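You operate a simulated robot arm through the tools that you are given. There is no shell and no other tool. Be economical: measure what you need, move in short steps, check, and stop when the job is done.

You are at the controls of a simulated robot arm. One attempt, no reset.

Task
Take the cream press cloth and put it on top of the white creasing board. Take the teal jug and put it on the teal pouch. Fetch the green cleaner bottle and stand it on the white card. Take the orange thread cone and leave it on the wrapping table. Turn the gap dial to 4. Put the cream folded rag on the craft table top away on the shelf under the ribbon table. Take the grey felt panel on the craft table top and put it away on the middle of the cube shelf. The order is free. Set down upright: teal jug, green cleaner bottle, orange thread cone.

Only the result counts: the job must be done as asked and must still hold three seconds after the hand-in. Knocking over, shifting, dropping, spilling or breaking anything else fails it. Flat cloth is picked up by pressing the open fingertips on it (5 to 10 N) and closing them slowly along it; thin cloth reads only 2 to 8 mm in the jaws.

Robot
A 6-joint arm with a two-finger parallel gripper on a trunk, on a base that drives. Base frame: it is fixed to the floor where the robot stands at the start and does not move with it; the origin is under the middle of the robot, x ahead of it, y to its left, z up; the surface under the hand at the start is at about z = 0.86. Readings come in m, degrees, newtons and seconds.
With the tool pointing down near the work surface it reaches from about 0.1 to 0.58 m from the robot's upright axis, wherever it stands. Its first joint turns from -166.0 to 166.0 degrees. Places, roughly: cream folded rag (9x8x3 cm) [-1.5, -3.1, 0.8]; cream press cloth (15x15x4 cm) [0.5, 0.2, 1.3]; gap dial [-1.3, -3.1, 1]; green cleaner bottle (5x5x11 cm) [0.6, -1.4, 1]; grey felt panel (13x9x4 cm) [-2.4, -3.3, 0.8]; middle of the cube shelf [-3.9, -3.2, 0.5]; orange thread cone (5x5x7 cm) [-1.4, -2.9, 0.8]; shelf under the ribbon table [-2, -1, 0.4]; teal jug (11x7x9 cm) [0.5, -0.1, 0.9]; teal pouch [-1.25, -1, 0.75]; white card (15x9x3 cm) [-1.7, -2.9, 0.8]; white creasing board (22x18x4 cm) [-2.1, -1.4, 0.8]; wrapping table [-1.5, -1, 0.8]. Payload 1.57 kg.
Tool frame: the origin (TCP) lies between the finger pads and is the grasp point; the fingertips stand 0.03 m ahead of it; z points along the fingers, y is the line along which they close. The gripper opens to 0.11 m. The fingers are 0.024 m wide and 0.012 m thick; the gripper's body (0.048 by 0.112 m) begins 0.078 m behind the TCP.
Orientation is that of the tool frame in the base frame, as a unit quaternion [x, y, z, w]. With the fingers straight down and closing along the base's y, the tool's x points along the base's -x, its y along +y and its z along -z.

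Tools
- The arm moves only by the tool step_arm. Its argument "series" is a list of rows, each a list of 7 numbers: the turn, a rotation vector about the tool's x, y, z in rad, then the shift along the tool's x, y, z in m, then the closure, from 0 (fully open) to 1 (shut). In form: [[ax, ay, az, tx, ty, tz, grip], ...]. A call has 1 to 8 rows; each row shifts and turns the commanded pose from where the row before left it, along the tool's axes as they then stand. Each row takes 0.2 s and may step no farther than 0.05 m and 8.6 degrees from the row before; otherwise, or with a gripper value out of range, the whole call is refused. A pose out of reach is approached as far as the arm can. The call stops where the force on the tool passes 40 N (or 10 N more than at its start, if that is more) or the arm is blocked; 0.2 s more then pass. Each finger travels about 0.108 m/s and halts on what it meets, pressing with about 30 N; the grip force reading is that of the motor and also rises with nothing between the fingers. The clock runs only during rows and for 0.2 s after the last one: add rows that do not move to give the fingers time. The reply holds the time, the measured pose of the TCP, the force on the tool along the base axes, the opening and the grip force, in the units named above and with some noise, with the torque about the TCP (base axes, N m) and any sound that the robot's microphone picked up.
- Cameras (640 x 400 px; columns grow to the right, rows downward): "scene" is now at [0.0622, 0.1467, 1.915]; the picture's right is [0.10, -1.00, 0.00], its down [-0.68, -0.07, -0.73] and it looks along [0.73, 0.07, -0.68] (base axes); focal length 255 px, centre (320, 200). "wrist" rides on the gripper at [0.07, 0.016, -0.141] in the tool frame; the picture's right is [-0.23, 0.97, 0.00], its down [-0.85, -0.20, -0.48] and it looks along [-0.47, -0.11, 0.88] (tool axes); focal length 222 px, centre (320, 200). There is no depth. A picture from a camera that has moved, and an enlarged one, comes with that camera's place and axes in the base frame and with its lens.
- snapshot(camera): a new picture of that camera. It takes no simulated time.
- move_column(by): slides the trunk up (or, below 0, down) by that many m; the arm and the scene camera ride with it, the base frame stays. It gives what a move gives, with no picture.
- drive_base(legs): drives the robot by 1 to 6 legs, each [ahead, left, turn to the left] in m, m and degrees, along the robot's own axes; the way and the turn of a leg run together, so that a leg with both is an arc; at most 1.5 m and 180 degrees a leg. The arm and the cameras ride along, it lands a little off, and it stops where it bumps. It gives what a move gives.
- aim_head(pan, tilt): turns the head with the scene camera to pan (to the left, within 120 degrees either way) and tilt (down, from -29 to 69), counted from straight ahead of the robot. It gives what a move gives.
- zoom(camera, box): a new picture of the part [left, top, right, bottom] of that camera's present view, enlarged. It takes no simulated time.
- sign_off(): hands the job in; it is judged then, once.

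Go step by step. Nothing tells you exact positions but the pictures and the camera data: compare them with the known pose of the tool, close in by small moves and look again before you grip or let go. The budget is 196 turns and 174 pictures, counting those below and the enlarged ones. Unless the task says otherwise, let go and move clear before handing in.

The tools are called after "Call:" as a command line: name --pt "numbers of a row" for each row, then --argument value for the rest, lists and objects as JSON in quotes. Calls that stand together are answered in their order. step_arm: Moves the arm, as the interface text tells. Its arguments: {"type":"object","properties":{"series":{"type":"array","items":{"type":"array","items":{"type":"number"}}}},"required":["series"]} The other tools are called the same way: move_column (by) slides the trunk up or down; drive_base (legs) drives the base; aim_head (pan, tilt) turns the head that bears the scene camera; snapshot (camera) takes a picture; zoom (camera, box) takes an enlarged picture of a part of a camera's view; sign_off () hands the job in.

At the start:

```text
time: 0.0
tcp_pos: [0.3771, 0.1237, 1.6198]
tcp_rot: [0.0, 1.0, 0.001, 0.0]
wrist_force: [0.8, -0.1, 0.3]
ft_torque: [0.02, -0.02, -0.01]
grip_width: 0.1101
grasp_force: 0.1
trunk travel left (down, up): [-0.5, 0.09]
robot x, y, heading: [-0.0022, -0.0017, -0.1]
head pan, tilt: [6.0, 43.6]
```

scene: 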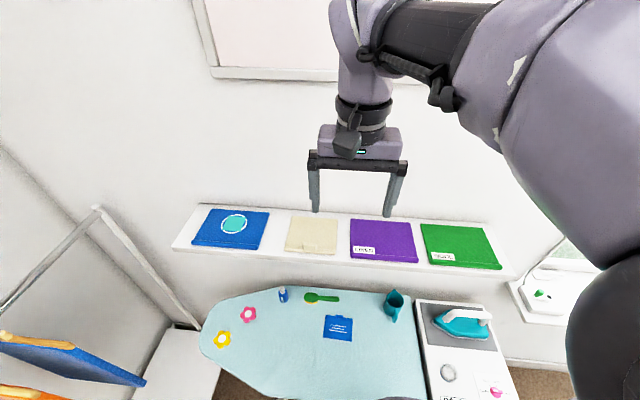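
wrist: 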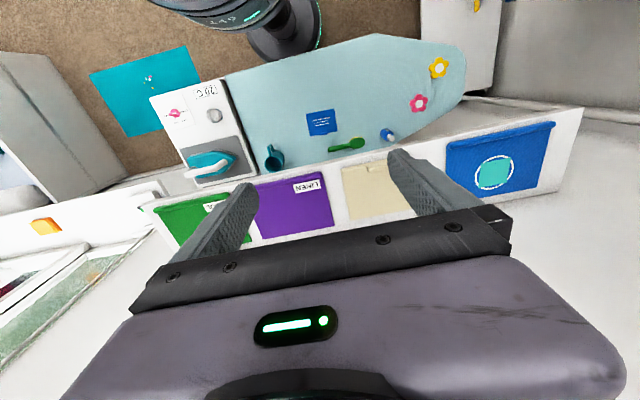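

I see a wall shelf with four cloths (the cream one is second from the left) and the ironing board below with the teal jug. I'll look closer at both first.

Call:
zoom --camera "scene" --box '[240, 190, 400, 290]'

Call:
zoom --camera "scene" --box '[340, 270, 500, 370]'

Call:
zoom --camera "wrist" --box '[240, 110, 480, 260]'

```text
4.00 times, centred on (320, 240) of scene
camera zoom: at [0.0622, 0.1467, 1.915], right [0.1, -1.0, 0.0], down [-0.68, -0.07, -0.73], along [0.73, 0.07, -0.68], focal length 1021 px, centre (320, 40)
```

zoom: 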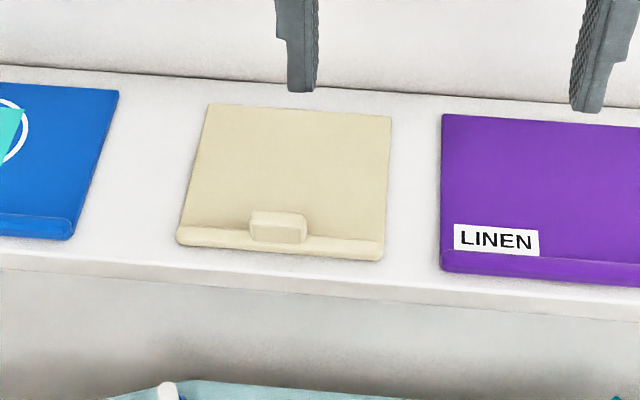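

```text
4.00 times, centred on (420, 320) of scene
camera zoom: at [0.0622, 0.1467, 1.915], right [0.1, -1.0, 0.0], down [-0.68, -0.07, -0.73], along [0.73, 0.07, -0.68], focal length 1021 px, centre (-80, -280)
```

zoom: 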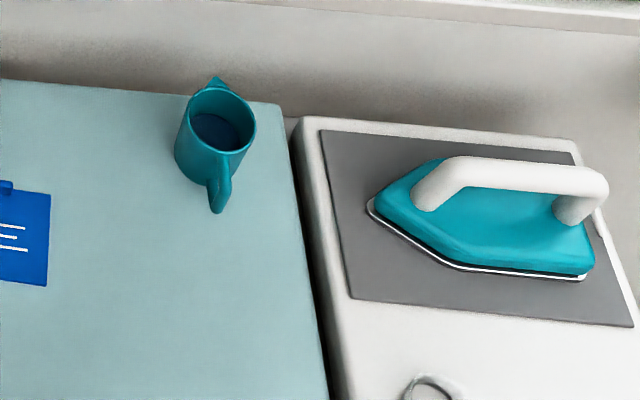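

```text
2.67 times, centred on (360, 185) of wrist
camera zoom: at [0.3072, 0.141, 1.7609], right [0.23, 0.97, 0.0], down [0.85, -0.2, 0.48], along [0.47, -0.11, -0.88], focal length 592 px, centre (213, 240)
```

zoom: 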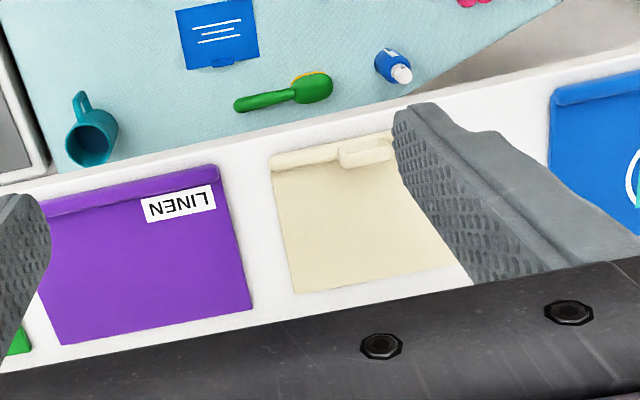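

The cream cloth lies at about (0.555, 0.217, 1.31) and has a raised tab on its front edge at about (0.495, 0.217, 1.33). I move above the tab.

Call:
step_arm --pt "0 0 0 -0.02 0.016 0.035 0.2" --pt "0 0 0 -0.02 0.016 0.035 0.3" --pt "0 0 0 -0.02 0.016 0.035 0.35" --pt "0 0 0 -0.02 0.016 0.035 0.35" --pt "0 0 0 -0.02 0.016 0.035 0.35" --pt "0 0 0 -0.018 0.013 0.035 0.35"

Call:
snapshot --camera "scene"

Call:
snapshot --camera "wrist"

```text
time: 1.4
tcp_pos: [0.496, 0.2184, 1.4078]
tcp_rot: [-0.001, 1.0, 0.0, 0.0]
wrist_force: [0.4, -1.1, 0.4]
ft_torque: [0.01, 0.01, 0.0]
grip_width: 0.0718
grasp_force: 0.0
trunk travel left (down, up): [-0.5, 0.09]
robot x, y, heading: [-0.0021, 0.0044, -0.1]
head pan, tilt: [6.0, 43.6]
```

```text
168 pictures are left
camera scene: at [0.0641, 0.1481, 1.9143], right [0.1, -0.99, 0.0], down [-0.69, -0.07, -0.72], along [0.72, 0.07, -0.69], focal length 255 px, centre (320, 200)
```

scene: 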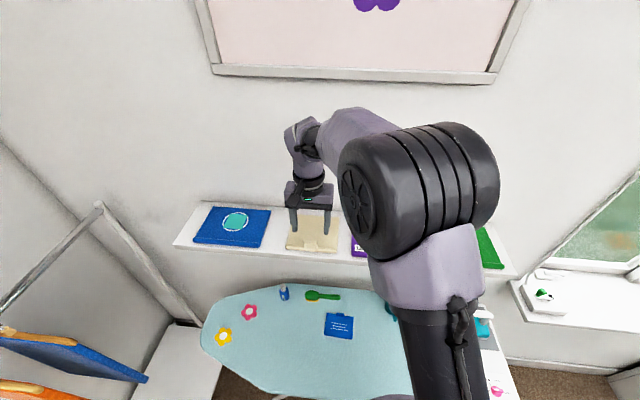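

```text
167 pictures are left
camera wrist: at [0.427, 0.2349, 1.5493], right [0.23, 0.97, 0.0], down [0.86, -0.2, 0.48], along [0.47, -0.11, -0.88], focal length 222 px, centre (320, 200)
```

wrist: 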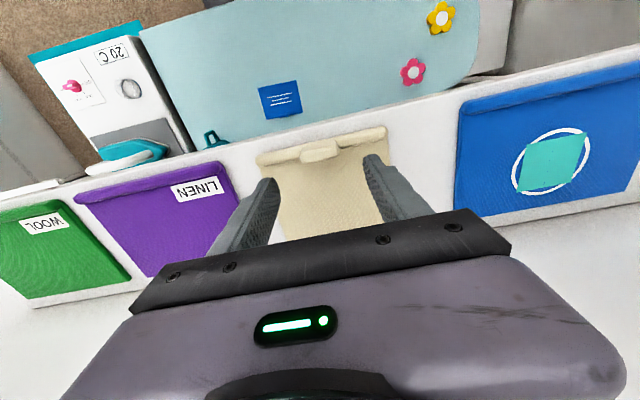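

The hand is over the tab, and the wrist picture puts the tab at about (0.489, 0.220). I descend a bit more and check from close.

Call:
step_arm --pt "0 0 0 0.005 0.001 0.02 0.35" --pt "0 0 0 0 0 0.015 0.35"

Call:
zoom --camera "scene" --box '[260, 170, 360, 270]'

Call:
zoom --camera "wrist" --box '[220, 90, 420, 240]'

```text
time: 2.0
tcp_pos: [0.4909, 0.2198, 1.3759]
tcp_rot: [0.0, 1.0, 0.0, 0.0]
wrist_force: [-0.8, 1.1, 0.3]
ft_torque: [0.0, -0.02, 0.01]
grip_width: 0.0714
grasp_force: 0.0
trunk travel left (down, up): [-0.5, 0.09]
robot x, y, heading: [0.0007, -0.0014, -0.1]
head pan, tilt: [6.0, 43.6]
```

```text
4.00 times, centred on (310, 220) of scene
camera zoom: at [0.062, 0.1471, 1.9145], right [0.1, -0.99, 0.0], down [-0.69, -0.07, -0.72], along [0.72, 0.08, -0.69], focal length 1021 px, centre (360, 120)
```

zoom: 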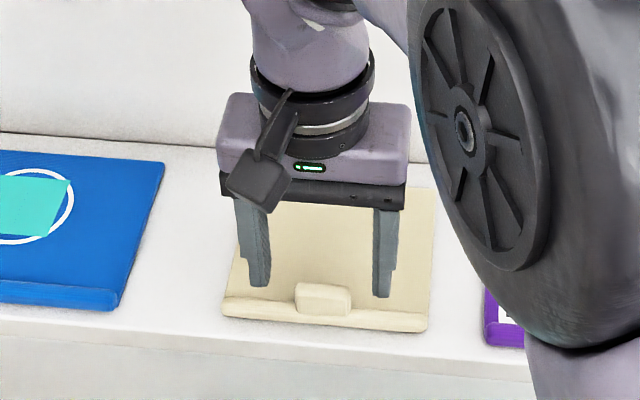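

```text
2.67 times, centred on (320, 165) of wrist
camera zoom: at [0.4199, 0.2358, 1.5157], right [0.23, 0.97, 0.0], down [0.85, -0.2, 0.48], along [0.47, -0.11, -0.88], focal length 592 px, centre (320, 293)
```

zoom: 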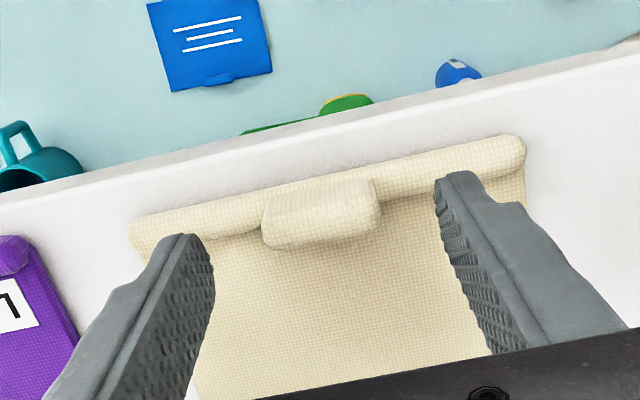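

The tab is centred between the fingers at about (0.491, 0.220, 1.325). I descend in small steps until light contact.

Call:
step_arm --pt "0 0 0 0 0 0.012 0.35" --pt "0 0 0 0 0 0.01 0.35" --pt "0 0 0 0 0 0.006 0.35"

Call:
zoom --camera "wrist" --box '[220, 90, 420, 240]'

```text
time: 2.8
tcp_pos: [0.491, 0.2199, 1.3459]
tcp_rot: [0.0, 1.0, 0.0, 0.0]
wrist_force: [0.6, 0.0, 0.2]
ft_torque: [-0.02, -0.02, 0.0]
grip_width: 0.0713
grasp_force: 0.0
trunk travel left (down, up): [-0.5, 0.09]
robot x, y, heading: [0.0004, 0.0016, 0.1]
head pan, tilt: [6.0, 43.6]
```

```text
2.67 times, centred on (320, 165) of wrist
camera zoom: at [0.4206, 0.2351, 1.487], right [0.23, 0.97, 0.0], down [0.85, -0.2, 0.48], along [0.47, -0.11, -0.88], focal length 592 px, centre (320, 293)
```

zoom: 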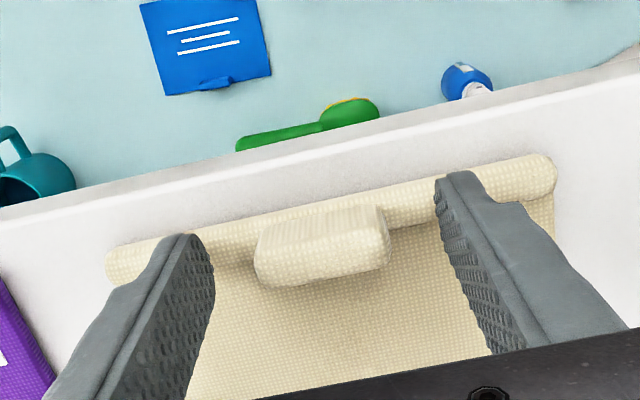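

No contact yet. I go down another centimetre or so until I feel the cloth.

Call:
step_arm --pt "0 0 0 -0.002 0 0.005 0.35" --pt "0 0 0 0 0 0.004 0.35" --pt "0 0 0 0 0 0.003 0.35"

```text
time: 3.4
tcp_pos: [0.4914, 0.2199, 1.3447]
tcp_rot: [0.001, 1.0, 0.002, 0.004]
wrist_force: [-7.2, -2.7, 22.7]
ft_torque: [-0.78, 0.28, -0.42]
grip_width: 0.0713
grasp_force: 0.1
trunk travel left (down, up): [-0.5, 0.09]
robot x, y, heading: [-0.0029, -0.0009, 0.2]
head pan, tilt: [6.0, 43.6]
stopped in row 3: the force on the tool passed its limit at 46 N (the readings are from after the stop); the commanded pose is now the measured one
```

The fingertips touch the hem at tip height 1.315. I back off about 2 mm and close on the tab.

Call:
step_arm --pt "0 0 0 0 0 -0.003 0.35" --pt "0 0 0 0 0 0 0.5" --pt "0 0 0 0 0 0 0.6" --pt "0 0 0 0 0 0 0.7" --pt "0 0 0 0 0 0 0.8"

Call:
zoom --camera "wrist" --box '[220, 90, 420, 240]'

```text
time: 4.6
tcp_pos: [0.4945, 0.2201, 1.3452]
tcp_rot: [0.001, 1.0, 0.002, 0.002]
wrist_force: [0.0, 1.3, 0.3]
ft_torque: [0.01, 0.01, 0.0]
grip_width: 0.0385
grasp_force: 30.1
trunk travel left (down, up): [-0.5, 0.09]
robot x, y, heading: [-0.002, -0.0003, -0.2]
head pan, tilt: [6.0, 43.6]
```

```text
2.67 times, centred on (320, 165) of wrist
camera zoom: at [0.4238, 0.2355, 1.485], right [0.23, 0.97, 0.0], down [0.85, -0.2, 0.48], along [0.47, -0.11, -0.88], focal length 592 px, centre (320, 293)
```

zoom: 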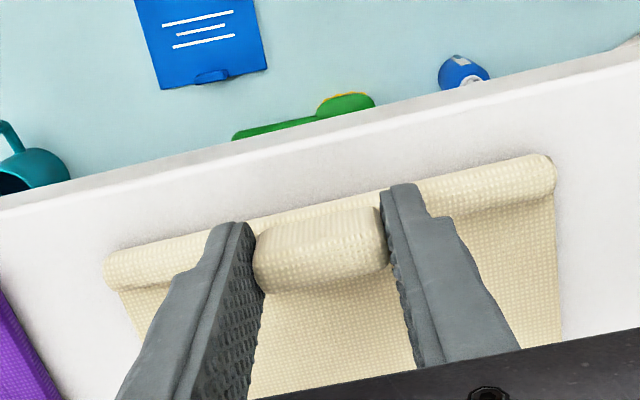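

Tab gripped at 38.5 mm. I lift gently and look.

Call:
step_arm --pt "0 0 0 0 0 -0.01 0.85" --pt "0 0 0 0 0 -0.02 0.85" --pt "0 0 0 0 0 -0.03 0.85" --pt "0 0 0 0 0 -0.03 0.85"

Call:
snapshot --camera "scene"

Call:
snapshot --camera "wrist"

```text
time: 5.6
tcp_pos: [0.4912, 0.2217, 1.4363]
tcp_rot: [0.0, 1.0, 0.001, 0.003]
wrist_force: [-0.5, -0.5, -0.3]
ft_torque: [0.0, 0.03, 0.0]
grip_width: 0.039
grasp_force: 30.0
trunk travel left (down, up): [-0.5, 0.09]
robot x, y, heading: [-0.0009, 0.0048, 0.0]
head pan, tilt: [6.0, 43.6]
```

```text
162 pictures are left
camera scene: at [0.061, 0.1471, 1.9145], right [0.1, -0.99, 0.0], down [-0.69, -0.07, -0.72], along [0.72, 0.08, -0.69], focal length 255 px, centre (320, 200)
```

scene: 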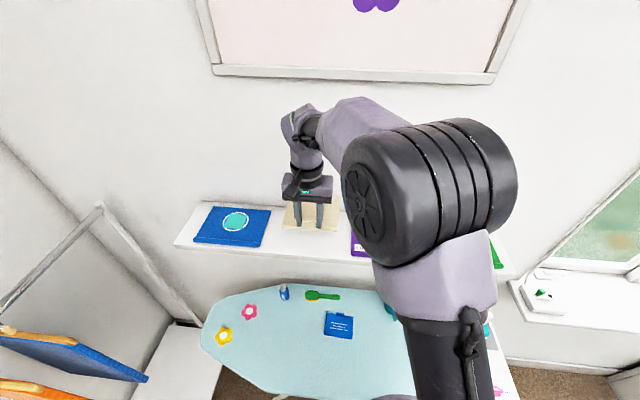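

```text
161 pictures are left
camera wrist: at [0.4201, 0.2365, 1.577], right [0.23, 0.97, 0.0], down [0.85, -0.2, 0.48], along [0.47, -0.11, -0.88], focal length 222 px, centre (320, 200)
```

wrist: 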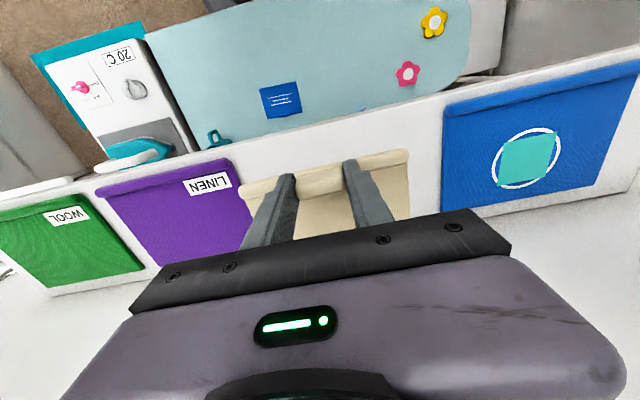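

The cloth came up level, like a board. I pull it back towards the robot, then look around to plan the drive.

Call:
step_arm --pt "0 0 0 0.03 -0.02 -0.03 0.85" --pt "0 0 0 0.04 -0.025 -0.01 0.85" --pt "0 0 0 0.04 -0.025 -0.01 0.85" --pt "0 0 0 0.04 -0.025 0 0.85" --pt "0 0 0 0.03 -0.025 0 0.85"

Call:
aim_head --pan 115 --tilt 25

Call:
snapshot --camera "scene"

Call:
aim_head --pan -115 --tilt 25

Call:
snapshot --camera "scene"

Call:
aim_head --pan -50 --tilt 35

Call:
snapshot --camera "scene"

```text
time: 6.8
tcp_pos: [0.3079, 0.1029, 1.483]
tcp_rot: [0.0, 1.0, 0.002, 0.002]
wrist_force: [0.5, -0.5, 0.1]
ft_torque: [0.0, -0.01, 0.0]
grip_width: 0.0391
grasp_force: 30.2
trunk travel left (down, up): [-0.5, 0.09]
robot x, y, heading: [0.0019, 0.0028, 0.1]
head pan, tilt: [6.0, 43.6]
```

```text
time: 8.7
tcp_pos: [0.3107, 0.1031, 1.4841]
tcp_rot: [0.0, 1.0, 0.002, 0.003]
wrist_force: [0.2, 0.5, -0.9]
ft_torque: [-0.01, 0.01, -0.04]
grip_width: 0.0388
grasp_force: 30.2
trunk travel left (down, up): [-0.5, 0.09]
robot x, y, heading: [-0.0015, -0.0018, -0.0]
head pan, tilt: [115.0, 25.0]
```

```text
160 pictures are left
camera scene: at [-0.0592, 0.2221, 1.943], right [0.91, 0.42, 0.0], down [0.18, -0.38, -0.91], along [-0.38, 0.82, -0.42], focal length 255 px, centre (320, 200)
```

scene: 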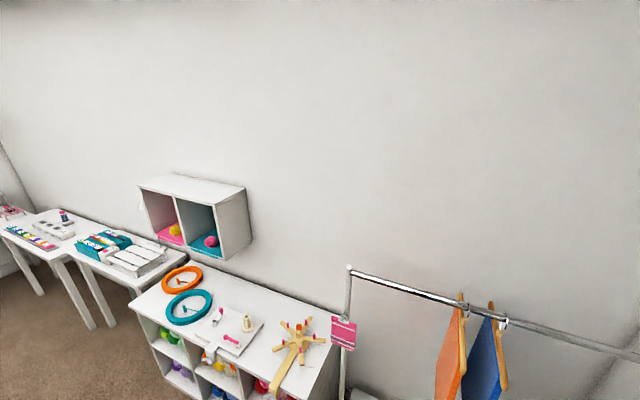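

```text
time: 12.0
tcp_pos: [0.3111, 0.1048, 1.4839]
tcp_rot: [0.0, 1.0, 0.002, 0.003]
wrist_force: [0.2, -0.2, -0.4]
ft_torque: [0.01, 0.01, 0.02]
grip_width: 0.039
grasp_force: 29.5
trunk travel left (down, up): [-0.5, 0.09]
robot x, y, heading: [-0.0003, -0.0005, 0.1]
head pan, tilt: [-115.0, 25.0]
```

```text
159 pictures are left
camera scene: at [-0.0591, 0.0552, 1.943], right [-0.91, 0.42, 0.0], down [0.18, 0.38, -0.91], along [-0.38, -0.82, -0.42], focal length 255 px, centre (320, 200)
```

scene: 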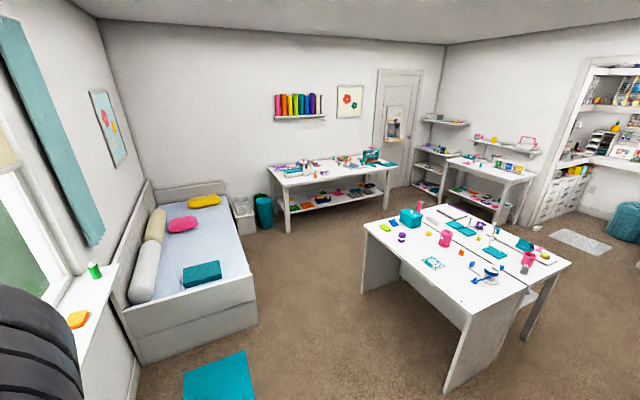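

```text
time: 13.3
tcp_pos: [0.3107, 0.1035, 1.4835]
tcp_rot: [0.001, 1.0, 0.002, 0.002]
wrist_force: [0.2, 0.9, -0.2]
ft_torque: [-0.01, 0.04, 0.02]
grip_width: 0.0385
grasp_force: 29.6
trunk travel left (down, up): [-0.5, 0.09]
robot x, y, heading: [0.0009, 0.0007, 0.1]
head pan, tilt: [-50.0, 35.0]
```

```text
158 pictures are left
camera scene: at [0.0364, 0.0712, 1.9272], right [-0.77, -0.64, 0.0], down [-0.37, 0.44, -0.82], along [0.53, -0.63, -0.57], focal length 255 px, centre (320, 200)
```

scene: 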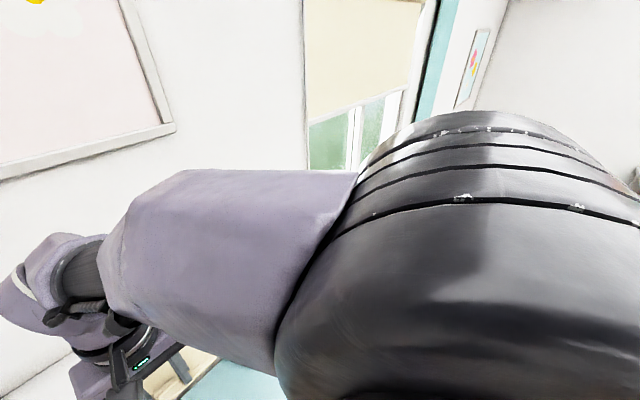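

The island (wrapping and ribbon tables) spans about x −2.3..−1.2, y −1.6..−0.5; the craft table stands along y≈−2.9 and beyond. I zoom in for details.

Call:
aim_head --pan -115 --tilt 25

Call:
zoom --camera "scene" --box '[350, 190, 590, 340]'

Call:
zoom --camera "scene" --box '[255, 80, 415, 240]'

Call:
zoom --camera "scene" --box '[400, 100, 560, 210]'

Call:
zoom --camera "scene" --box '[20, 220, 180, 380]'

```text
time: 14.7
tcp_pos: [0.3109, 0.1029, 1.4833]
tcp_rot: [0.0, 1.0, 0.003, 0.003]
wrist_force: [0.6, 0.9, -1.0]
ft_torque: [0.01, 0.04, -0.02]
grip_width: 0.0388
grasp_force: 29.6
trunk travel left (down, up): [-0.5, 0.09]
robot x, y, heading: [-0.0021, 0.0019, 0.1]
head pan, tilt: [-115.0, 25.0]
```

```text
2.67 times, centred on (470, 265) of scene
camera zoom: at [-0.0591, 0.0552, 1.943], right [-0.91, 0.42, 0.0], down [0.18, 0.38, -0.91], along [-0.38, -0.82, -0.42], focal length 680 px, centre (-80, 27)
```

zoom: 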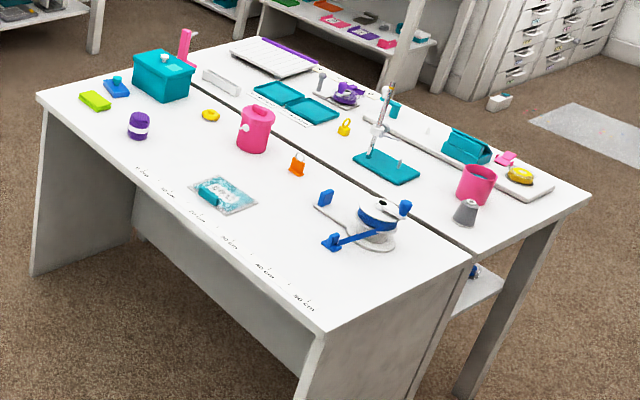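

```text
2.50 times, centred on (335, 160) of scene
camera zoom: at [-0.0591, 0.0552, 1.943], right [-0.91, 0.42, 0.0], down [0.18, 0.38, -0.91], along [-0.38, -0.82, -0.42], focal length 638 px, centre (282, 300)
```

zoom: 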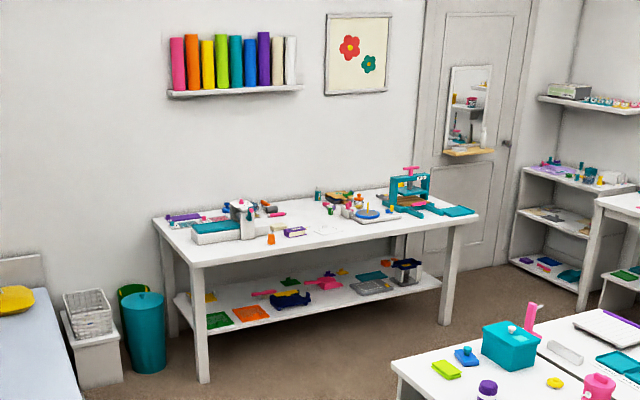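

```text
3.64 times, centred on (480, 155) of scene
camera zoom: at [-0.0591, 0.0552, 1.943], right [-0.91, 0.42, 0.0], down [0.18, 0.38, -0.91], along [-0.38, -0.82, -0.42], focal length 928 px, centre (-262, 364)
```

zoom: 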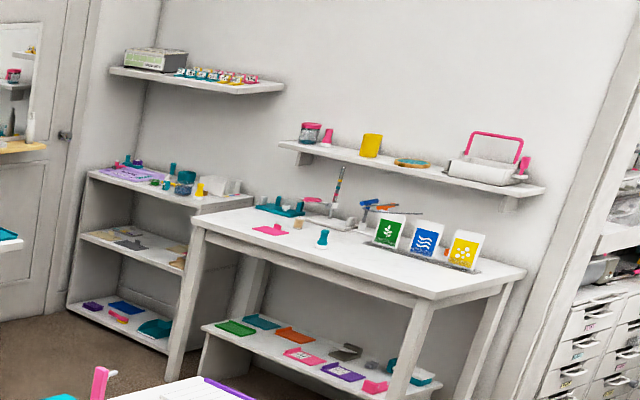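

```text
2.50 times, centred on (100, 300) of scene
camera zoom: at [-0.0591, 0.0552, 1.943], right [-0.91, 0.42, 0.0], down [0.18, 0.38, -0.91], along [-0.38, -0.82, -0.42], focal length 638 px, centre (870, -50)
```

zoom: 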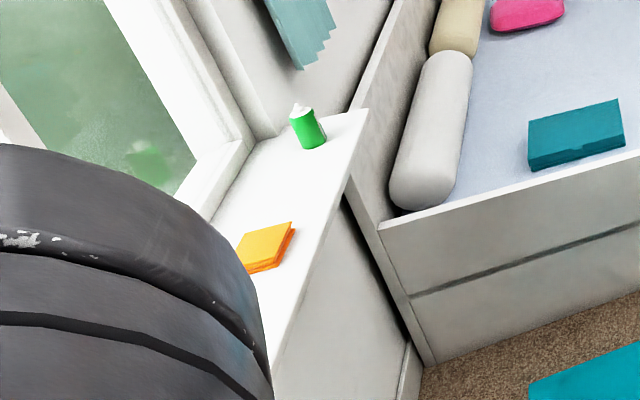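

The creasing board is on the ribbon table's far end at about (−2.15, −1.4), the pouch on the wrapping table, the bottle on the sill. I back away and drive around the island via the south aisle with the cloth held high.

Call:
drive_base --legs '[[-0.72, 0, 0], [0, 0, -90], [1.1, 0, 0], [1.1, 0, 0], [0, 0, -90]]'

Call:
aim_head --pan 20 --tilt 35

Call:
snapshot --camera "scene"

```text
time: 36.8
tcp_pos: [-1.0312, -2.3258, 1.4831]
tcp_rot: [1.0, 0.01, -0.002, 0.001]
wrist_force: [-0.3, -0.1, -0.7]
ft_torque: [0.0, 0.0, 0.01]
grip_width: 0.0386
grasp_force: 29.9
trunk travel left (down, up): [-0.5, 0.09]
robot x, y, heading: [-0.7215, -2.2186, -178.9]
head pan, tilt: [-115.0, 25.0]
```

```text
time: 39.0
tcp_pos: [-1.0319, -2.3262, 1.4831]
tcp_rot: [1.0, 0.009, -0.002, 0.001]
wrist_force: [1.4, 0.0, -0.4]
ft_torque: [-0.02, -0.04, -0.05]
grip_width: 0.039
grasp_force: 29.8
trunk travel left (down, up): [-0.5, 0.09]
robot x, y, heading: [-0.7211, -2.2127, -179.0]
head pan, tilt: [20.0, 35.0]
```

```text
153 pictures are left
camera scene: at [-0.7818, -2.3889, 1.9272], right [-0.36, 0.93, 0.0], down [0.54, 0.21, -0.82], along [-0.76, -0.29, -0.57], focal length 255 px, centre (320, 200)
```

scene: 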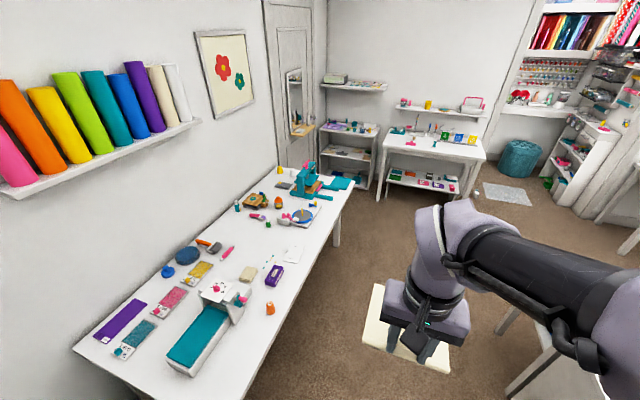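

Driving works well and the craft table is visible on the left. I continue to the south end of the ribbon table and face it.

Call:
zoom --camera "scene" --box '[70, 160, 390, 400]'

Call:
drive_base --legs '[[1.43, 0, 0], [0, 0, -91]]'

Call:
aim_head --pan 0 --tilt 50

Call:
snapshot --camera "scene"

Call:
snapshot --camera "wrist"

```text
1.67 times, centred on (230, 280) of scene
camera zoom: at [-0.7818, -2.3889, 1.9272], right [-0.36, 0.93, 0.0], down [0.54, 0.21, -0.82], along [-0.76, -0.29, -0.57], focal length 425 px, centre (470, 67)
```

zoom: 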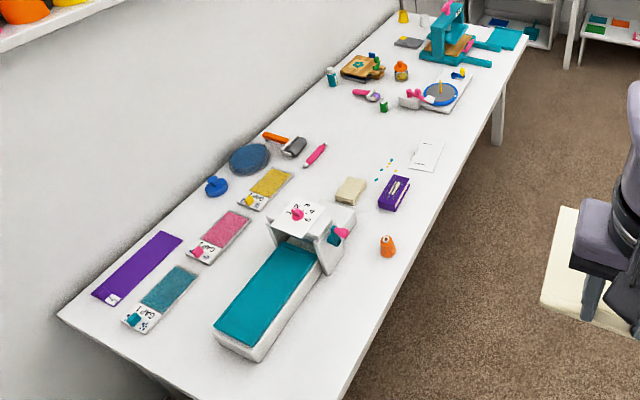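

```text
time: 50.0
tcp_pos: [-2.2494, -1.9182, 1.483]
tcp_rot: [-0.7, 0.715, 0.003, 0.001]
wrist_force: [0.2, 0.3, -0.5]
ft_torque: [-0.01, 0.0, -0.02]
grip_width: 0.0389
grasp_force: 30.7
trunk travel left (down, up): [-0.5, 0.09]
robot x, y, heading: [-2.1537, -2.2362, 88.6]
head pan, tilt: [20.0, 35.0]
```

```text
time: 50.8
tcp_pos: [-2.2516, -1.9192, 1.4843]
tcp_rot: [-0.699, 0.715, 0.004, 0.002]
wrist_force: [0.0, 0.4, -1.0]
ft_torque: [-0.01, -0.02, -0.01]
grip_width: 0.0391
grasp_force: 29.7
trunk travel left (down, up): [-0.5, 0.09]
robot x, y, heading: [-2.1547, -2.2317, 88.5]
head pan, tilt: [0.0, 50.0]
```

```text
151 pictures are left
camera scene: at [-2.3044, -2.1682, 1.9152], right [0.99, 0.11, 0.0], down [0.08, -0.68, -0.73], along [-0.08, 0.73, -0.68], focal length 255 px, centre (320, 200)
```

scene: 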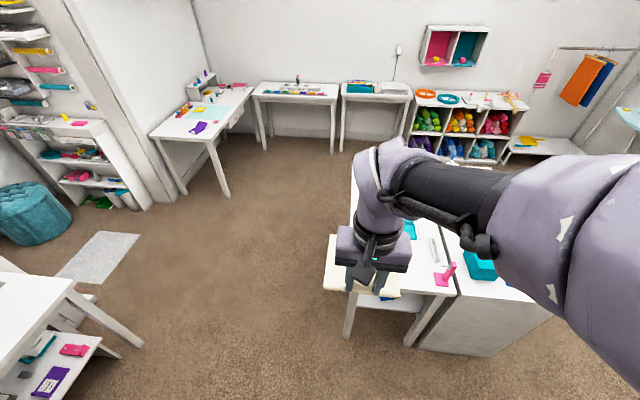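

```text
150 pictures are left
camera wrist: at [-2.2691, -1.9899, 1.6246], right [-0.97, 0.25, 0.01], down [0.22, 0.85, 0.48], along [0.12, 0.47, -0.87], focal length 222 px, centre (320, 200)
```

wrist: 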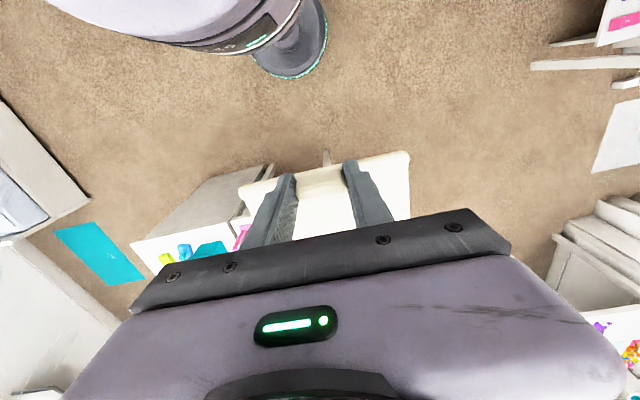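

The cloth hides the board from both cameras. I swing the arm left to see the table end.

Call:
step_arm --pt "0 0 0 0 0.05 0 0.85" --pt "0 0 0 0 0.05 0 0.85" --pt "0 0 0 0 0.05 0 0.85" --pt "0 0 0 0 0.05 0 0.85"

Call:
zoom --camera "scene" --box '[240, 140, 560, 340]'

```text
time: 51.8
tcp_pos: [-2.4542, -1.9132, 1.4838]
tcp_rot: [-0.699, 0.715, 0.002, 0.002]
wrist_force: [-0.5, 0.2, -0.7]
ft_torque: [-0.04, -0.05, 0.0]
grip_width: 0.0388
grasp_force: 29.9
trunk travel left (down, up): [-0.5, 0.09]
robot x, y, heading: [-2.1521, -2.2322, 88.7]
head pan, tilt: [0.0, 50.0]
```

```text
2.00 times, centred on (400, 240) of scene
camera zoom: at [-2.2969, -2.1728, 1.9053], right [1.0, -0.02, 0.0], down [-0.01, -0.77, -0.64], along [0.01, 0.64, -0.77], focal length 510 px, centre (160, 120)
```

zoom: 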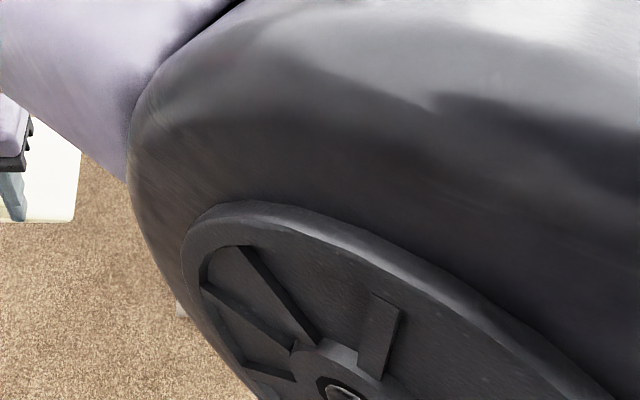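

The elbow blocks the view. I move the arm back and rotate the base so that the head can look past the arm.

Call:
step_arm --pt "0 0 0 0 -0.05 0 0.85" --pt "0 0 0 0 -0.05 0 0.85" --pt "0 0 0 0 -0.05 0 0.85" --pt "0 0 0 0 -0.05 0 0.85"

Call:
drive_base --legs '[[0, 0, -70]]'

Call:
aim_head --pan 70 --tilt 50

Call:
snapshot --camera "scene"

```text
time: 52.8
tcp_pos: [-2.2501, -1.9245, 1.4852]
tcp_rot: [-0.699, 0.715, 0.003, 0.002]
wrist_force: [0.3, 0.9, -0.2]
ft_torque: [0.02, 0.04, -0.02]
grip_width: 0.0388
grasp_force: 30.3
trunk travel left (down, up): [-0.5, 0.09]
robot x, y, heading: [-2.1525, -2.2308, 88.8]
head pan, tilt: [0.0, 50.0]
```

```text
time: 56.2
tcp_pos: [-1.9031, -2.0291, 1.485]
tcp_rot: [-0.175, 0.985, 0.002, 0.003]
wrist_force: [-0.4, 0.6, -0.1]
ft_torque: [0.0, 0.02, 0.03]
grip_width: 0.0388
grasp_force: 29.7
trunk travel left (down, up): [-0.5, 0.09]
robot x, y, heading: [-2.1565, -2.2319, 20.2]
head pan, tilt: [0.0, 50.0]
```

```text
time: 57.6
tcp_pos: [-1.9032, -2.0307, 1.4848]
tcp_rot: [-0.175, 0.985, 0.002, 0.002]
wrist_force: [0.2, -0.3, -0.4]
ft_torque: [-0.03, 0.02, -0.01]
grip_width: 0.0387
grasp_force: 30.2
trunk travel left (down, up): [-0.5, 0.09]
robot x, y, heading: [-2.1576, -2.236, 20.3]
head pan, tilt: [70.0, 50.0]
```

```text
148 pictures are left
camera scene: at [-2.1436, -2.117, 1.9076], right [-0.1, -0.99, 0.0], down [-0.74, 0.08, -0.66], along [0.66, -0.07, -0.75], focal length 255 px, centre (320, 200)
```

scene: 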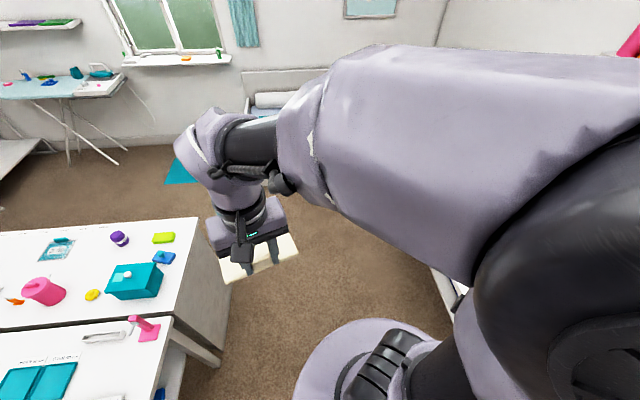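

The camera axes don't match the head command; I take the picture again.

Call:
snapshot --camera "scene"

```text
147 pictures are left
camera scene: at [-2.1436, -2.117, 1.9076], right [-0.1, -0.99, 0.0], down [-0.74, 0.08, -0.66], along [0.66, -0.07, -0.75], focal length 255 px, centre (320, 200)
```

scene: 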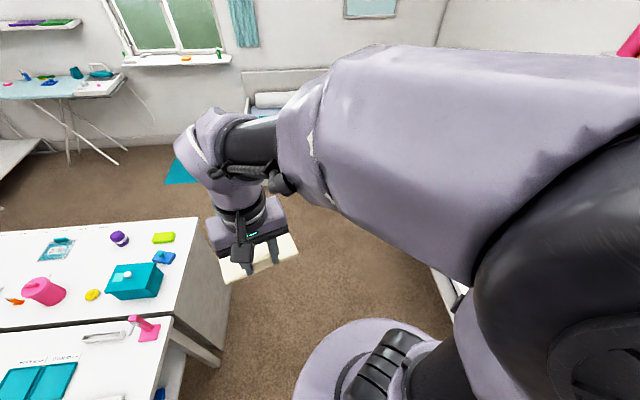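

Call:
aim_head --pan 75 --tilt 45

Call:
snapshot --camera "scene"

```text
time: 58.3
tcp_pos: [-1.9025, -2.0297, 1.484]
tcp_rot: [-0.175, 0.985, 0.003, 0.002]
wrist_force: [-0.5, 0.1, -0.2]
ft_torque: [-0.03, 0.02, 0.0]
grip_width: 0.0386
grasp_force: 30.4
trunk travel left (down, up): [-0.5, 0.09]
robot x, y, heading: [-2.1545, -2.2319, 19.8]
head pan, tilt: [75.0, 45.0]
```

```text
146 pictures are left
camera scene: at [-2.1433, -2.1172, 1.908], right [-0.1, -0.99, 0.0], down [-0.74, 0.08, -0.67], along [0.66, -0.07, -0.75], focal length 255 px, centre (320, 200)
```

scene: 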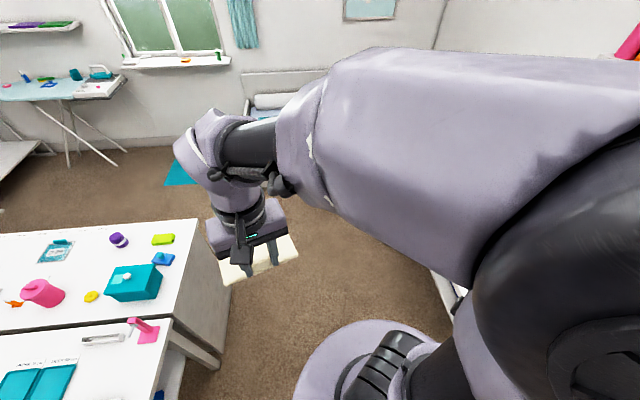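

The head seems jammed by the upper arm since the sideways swing. I extend the arm a bit forward and right to free it.

Call:
step_arm --pt "0 0 0 -0.04 -0.02 0 0.85" --pt "0 0 0 -0.04 -0.02 0 0.85" --pt "0 0 0 -0.04 -0.02 0 0.85"

Call:
aim_head --pan 70 --tilt 45

Call:
snapshot --camera "scene"

```text
time: 59.1
tcp_pos: [-1.7687, -2.0431, 1.4843]
tcp_rot: [-0.174, 0.985, 0.003, 0.003]
wrist_force: [0.6, 0.5, -0.2]
ft_torque: [-0.05, 0.07, 0.0]
grip_width: 0.0388
grasp_force: 29.7
trunk travel left (down, up): [-0.5, 0.09]
robot x, y, heading: [-2.1536, -2.2334, 20.1]
head pan, tilt: [75.0, 45.0]
```

```text
time: 59.8
tcp_pos: [-1.7716, -2.0444, 1.484]
tcp_rot: [-0.174, 0.985, 0.002, 0.002]
wrist_force: [0.2, -0.5, -1.0]
ft_torque: [0.01, 0.01, 0.0]
grip_width: 0.0389
grasp_force: 29.8
trunk travel left (down, up): [-0.5, 0.09]
robot x, y, heading: [-2.1538, -2.234, 20.2]
head pan, tilt: [70.0, 45.0]
```

```text
145 pictures are left
camera scene: at [-2.2222, -2.0276, 1.9124], right [1.0, 0.0, 0.0], down [0.0, -0.71, -0.71], along [0.0, 0.71, -0.71], focal length 255 px, centre (320, 200)
```

scene: 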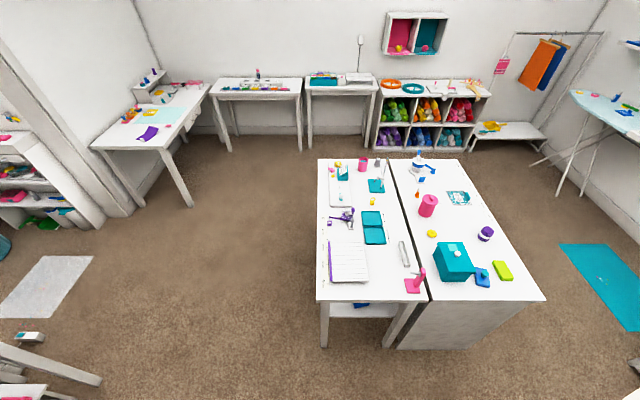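

The head is free again and the whole island is visible. I zoom in on the board and the pouch.

Call:
zoom --camera "scene" --box '[300, 200, 440, 310]'

Call:
zoom --camera "scene" --box '[390, 145, 550, 300]'

```text
3.64 times, centred on (370, 255) of scene
camera zoom: at [-2.2222, -2.0276, 1.9124], right [1.0, 0.0, 0.0], down [0.0, -0.71, -0.71], along [0.0, 0.71, -0.71], focal length 928 px, centre (138, 0)
```

zoom: 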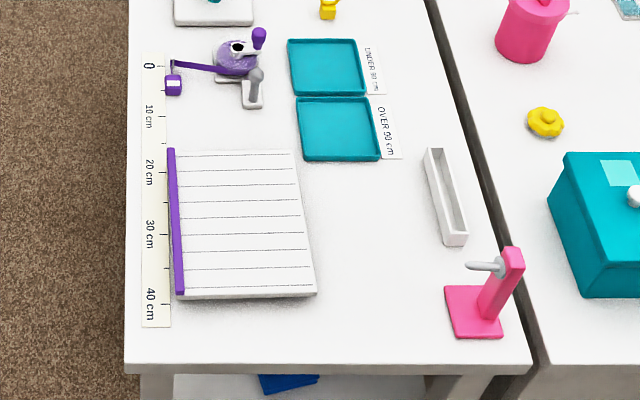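

```text
2.58 times, centred on (470, 222) of scene
camera zoom: at [-2.2222, -2.0276, 1.9124], right [1.0, 0.0, 0.0], down [0.0, -0.71, -0.71], along [0.0, 0.71, -0.71], focal length 659 px, centre (-67, 142)
```

zoom: 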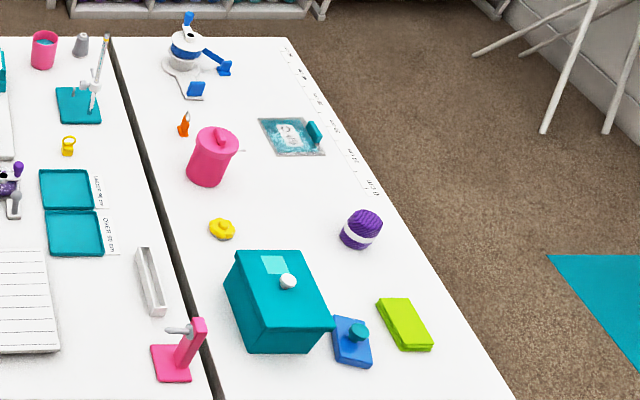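

The board spans about x −2.175..−1.99, y −1.45..−1.22, with a purple strip along the west edge. I turn north, align the cloth to its centre, and lower the column.

Call:
drive_base --legs '[[0, 0, 69.8], [0.3, -0.128, 0]]'

Call:
move_column --by -0.45

Call:
aim_head --pan 0 --tilt 50

Call:
snapshot --camera "scene"

Call:
snapshot --camera "wrist"

```text
time: 65.0
tcp_pos: [-2.0763, -1.5022, 1.4849]
tcp_rot: [0.708, -0.706, -0.003, 0.0]
wrist_force: [-0.4, 0.5, -0.5]
ft_torque: [0.0, -0.02, -0.04]
grip_width: 0.0387
grasp_force: 30.1
trunk travel left (down, up): [-0.5, 0.09]
robot x, y, heading: [-2.0241, -1.9269, 90.6]
head pan, tilt: [70.0, 45.0]
```

```text
refused: -0.45 is not a number from -0.4 to 0.4
```

```text
time: 66.4
tcp_pos: [-2.0769, -1.5029, 1.4844]
tcp_rot: [0.71, -0.705, -0.004, -0.001]
wrist_force: [0.2, -0.4, -0.9]
ft_torque: [-0.02, -0.02, -0.01]
grip_width: 0.0389
grasp_force: 29.6
trunk travel left (down, up): [-0.5, 0.09]
robot x, y, heading: [-2.0314, -1.9273, 90.5]
head pan, tilt: [0.0, 50.0]
```

```text
142 pictures are left
camera scene: at [-2.1689, -1.8712, 1.9055], right [1.0, 0.01, 0.0], down [0.01, -0.77, -0.64], along [0.0, 0.64, -0.77], focal length 255 px, centre (320, 200)
```

scene: 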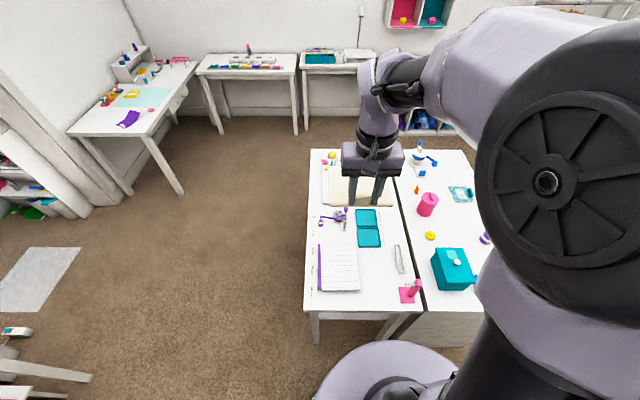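

```text
141 pictures are left
camera wrist: at [-2.0917, -1.5733, 1.6248], right [-0.98, 0.22, 0.0], down [0.2, 0.85, 0.48], along [0.1, 0.47, -0.88], focal length 222 px, centre (320, 200)
```

wrist: 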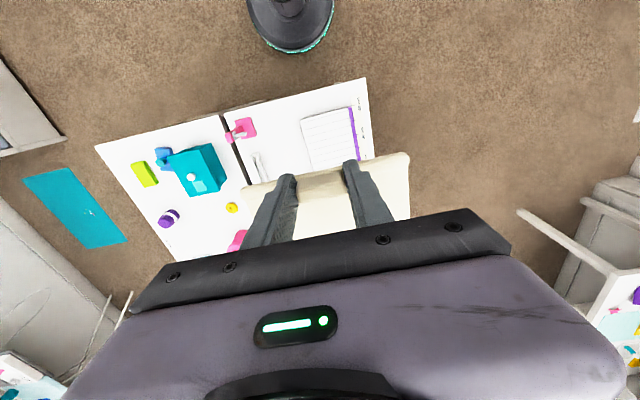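

Aligned roughly. Now I lower the column in allowed steps and check.

Call:
zoom --camera "scene" --box '[290, 140, 430, 320]'

Call:
move_column --by -0.4

Call:
snapshot --camera "scene"

Call:
snapshot --camera "wrist"

```text
2.22 times, centred on (360, 230) of scene
camera zoom: at [-2.1689, -1.8712, 1.9055], right [1.0, 0.01, 0.0], down [0.01, -0.77, -0.64], along [0.0, 0.64, -0.77], focal length 567 px, centre (231, 133)
```

zoom: 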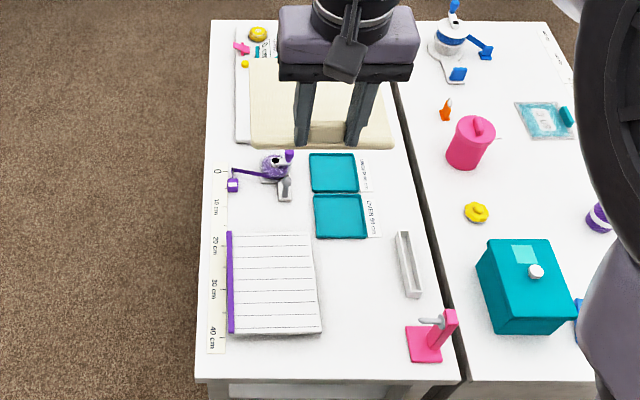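

```text
time: 70.2
tcp_pos: [-2.0758, -1.5017, 1.0843]
tcp_rot: [0.709, -0.705, -0.003, -0.001]
wrist_force: [0.9, -0.9, -0.2]
ft_torque: [-0.01, 0.03, 0.03]
grip_width: 0.0389
grasp_force: 30.4
trunk travel left (down, up): [-0.1, 0.49]
robot x, y, heading: [-2.0318, -1.9255, 90.5]
head pan, tilt: [0.0, 50.0]
```

```text
139 pictures are left
camera scene: at [-2.1689, -1.8712, 1.5056], right [1.0, 0.01, 0.0], down [0.01, -0.77, -0.64], along [0.0, 0.64, -0.77], focal length 255 px, centre (320, 200)
```

scene: 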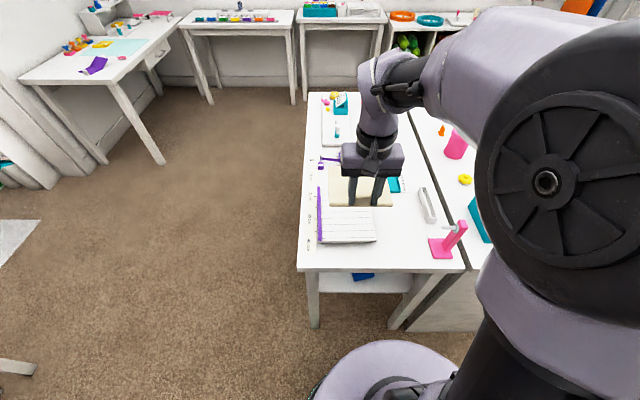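

```text
138 pictures are left
camera wrist: at [-2.0917, -1.5732, 1.2249], right [-0.98, 0.22, 0.0], down [0.2, 0.85, 0.48], along [0.1, 0.47, -0.88], focal length 222 px, centre (320, 200)
```

wrist: 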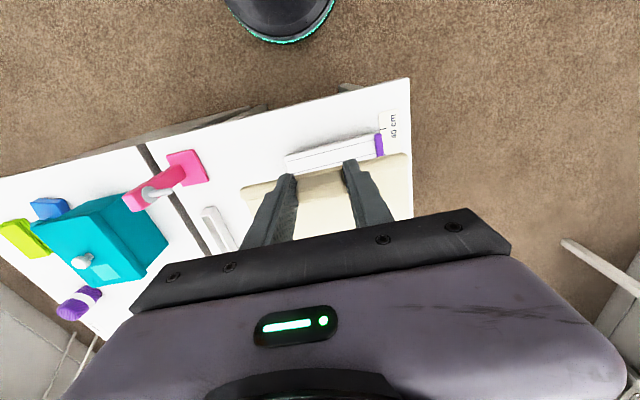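

The board top works out at about z≈0.82, centre (−2.08, −1.36). I move the cloth over it and come down to a few centimetres above.

Call:
step_arm --pt "0 0 0 -0.025 0.003 0.035 0.85" --pt "0 0 0 -0.025 0.003 0.035 0.85" --pt "0 0 0 -0.027 0 0.035 0.85" --pt "0 0 0 0 0 0.035 0.85"

Call:
zoom --camera "scene" --box '[280, 120, 440, 300]'

Call:
zoom --camera "wrist" --box '[200, 80, 440, 240]'

```text
time: 71.2
tcp_pos: [-2.0803, -1.4253, 0.9422]
tcp_rot: [0.709, -0.705, -0.003, -0.001]
wrist_force: [0.1, -0.4, 0.8]
ft_torque: [-0.04, 0.0, 0.0]
grip_width: 0.0385
grasp_force: 30.0
trunk travel left (down, up): [-0.1, 0.49]
robot x, y, heading: [-2.0298, -1.9232, 90.5]
head pan, tilt: [0.0, 50.0]
```

```text
2.22 times, centred on (360, 210) of scene
camera zoom: at [-2.1689, -1.8708, 1.5055], right [1.0, 0.01, 0.0], down [0.01, -0.77, -0.64], along [0.0, 0.64, -0.77], focal length 567 px, centre (231, 178)
```

zoom: 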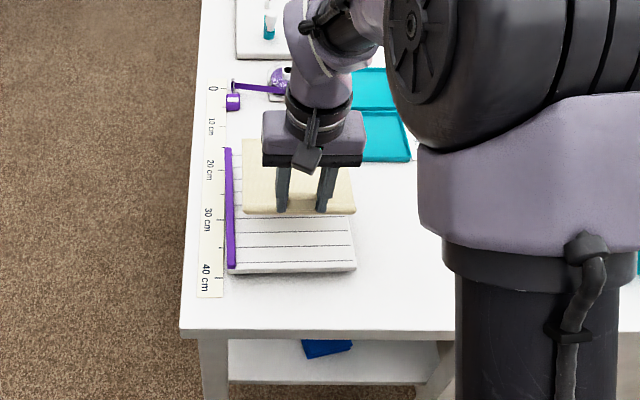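

```text
2.50 times, centred on (320, 160) of wrist
camera zoom: at [-2.0973, -1.4959, 1.083], right [-0.98, 0.22, 0.0], down [0.2, 0.85, 0.48], along [0.1, 0.47, -0.88], focal length 555 px, centre (320, 300)
```

zoom: 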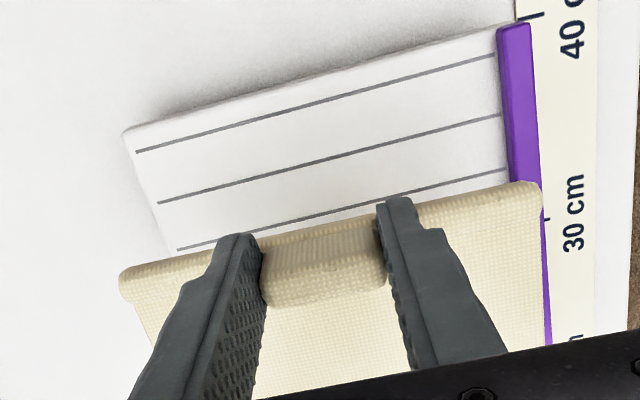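

The cloth is well placed over the board, clear of the purple strip. I lower it slowly to contact.

Call:
step_arm --pt "0 0 0 0 0 0.03 0.85" --pt "0 0 0 0 0 0.03 0.85" --pt "0 0 0 0 0 0.01 0.85" --pt "0 0 0 0 0 0.005 0.85"

Call:
zoom --camera "scene" --box '[280, 120, 440, 300]'

```text
time: 72.3
tcp_pos: [-2.0828, -1.4224, 0.8739]
tcp_rot: [0.709, -0.705, -0.007, -0.005]
wrist_force: [-0.2, -8.4, 23.7]
ft_torque: [-0.23, -0.34, -0.23]
grip_width: 0.0389
grasp_force: 29.8
trunk travel left (down, up): [-0.1, 0.49]
robot x, y, heading: [-2.0268, -1.9248, 90.4]
head pan, tilt: [0.0, 50.0]
stopped in row 4: the force on the tool passed its limit at 43 N (the readings are from after the stop); the commanded pose is now the measured one
```

```text
2.22 times, centred on (360, 210) of scene
camera zoom: at [-2.1686, -1.8748, 1.5058], right [1.0, 0.01, 0.0], down [0.01, -0.76, -0.64], along [0.0, 0.64, -0.76], focal length 567 px, centre (231, 178)
```

zoom: 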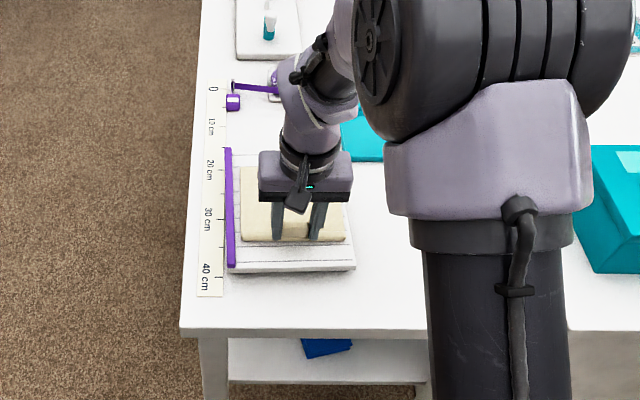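

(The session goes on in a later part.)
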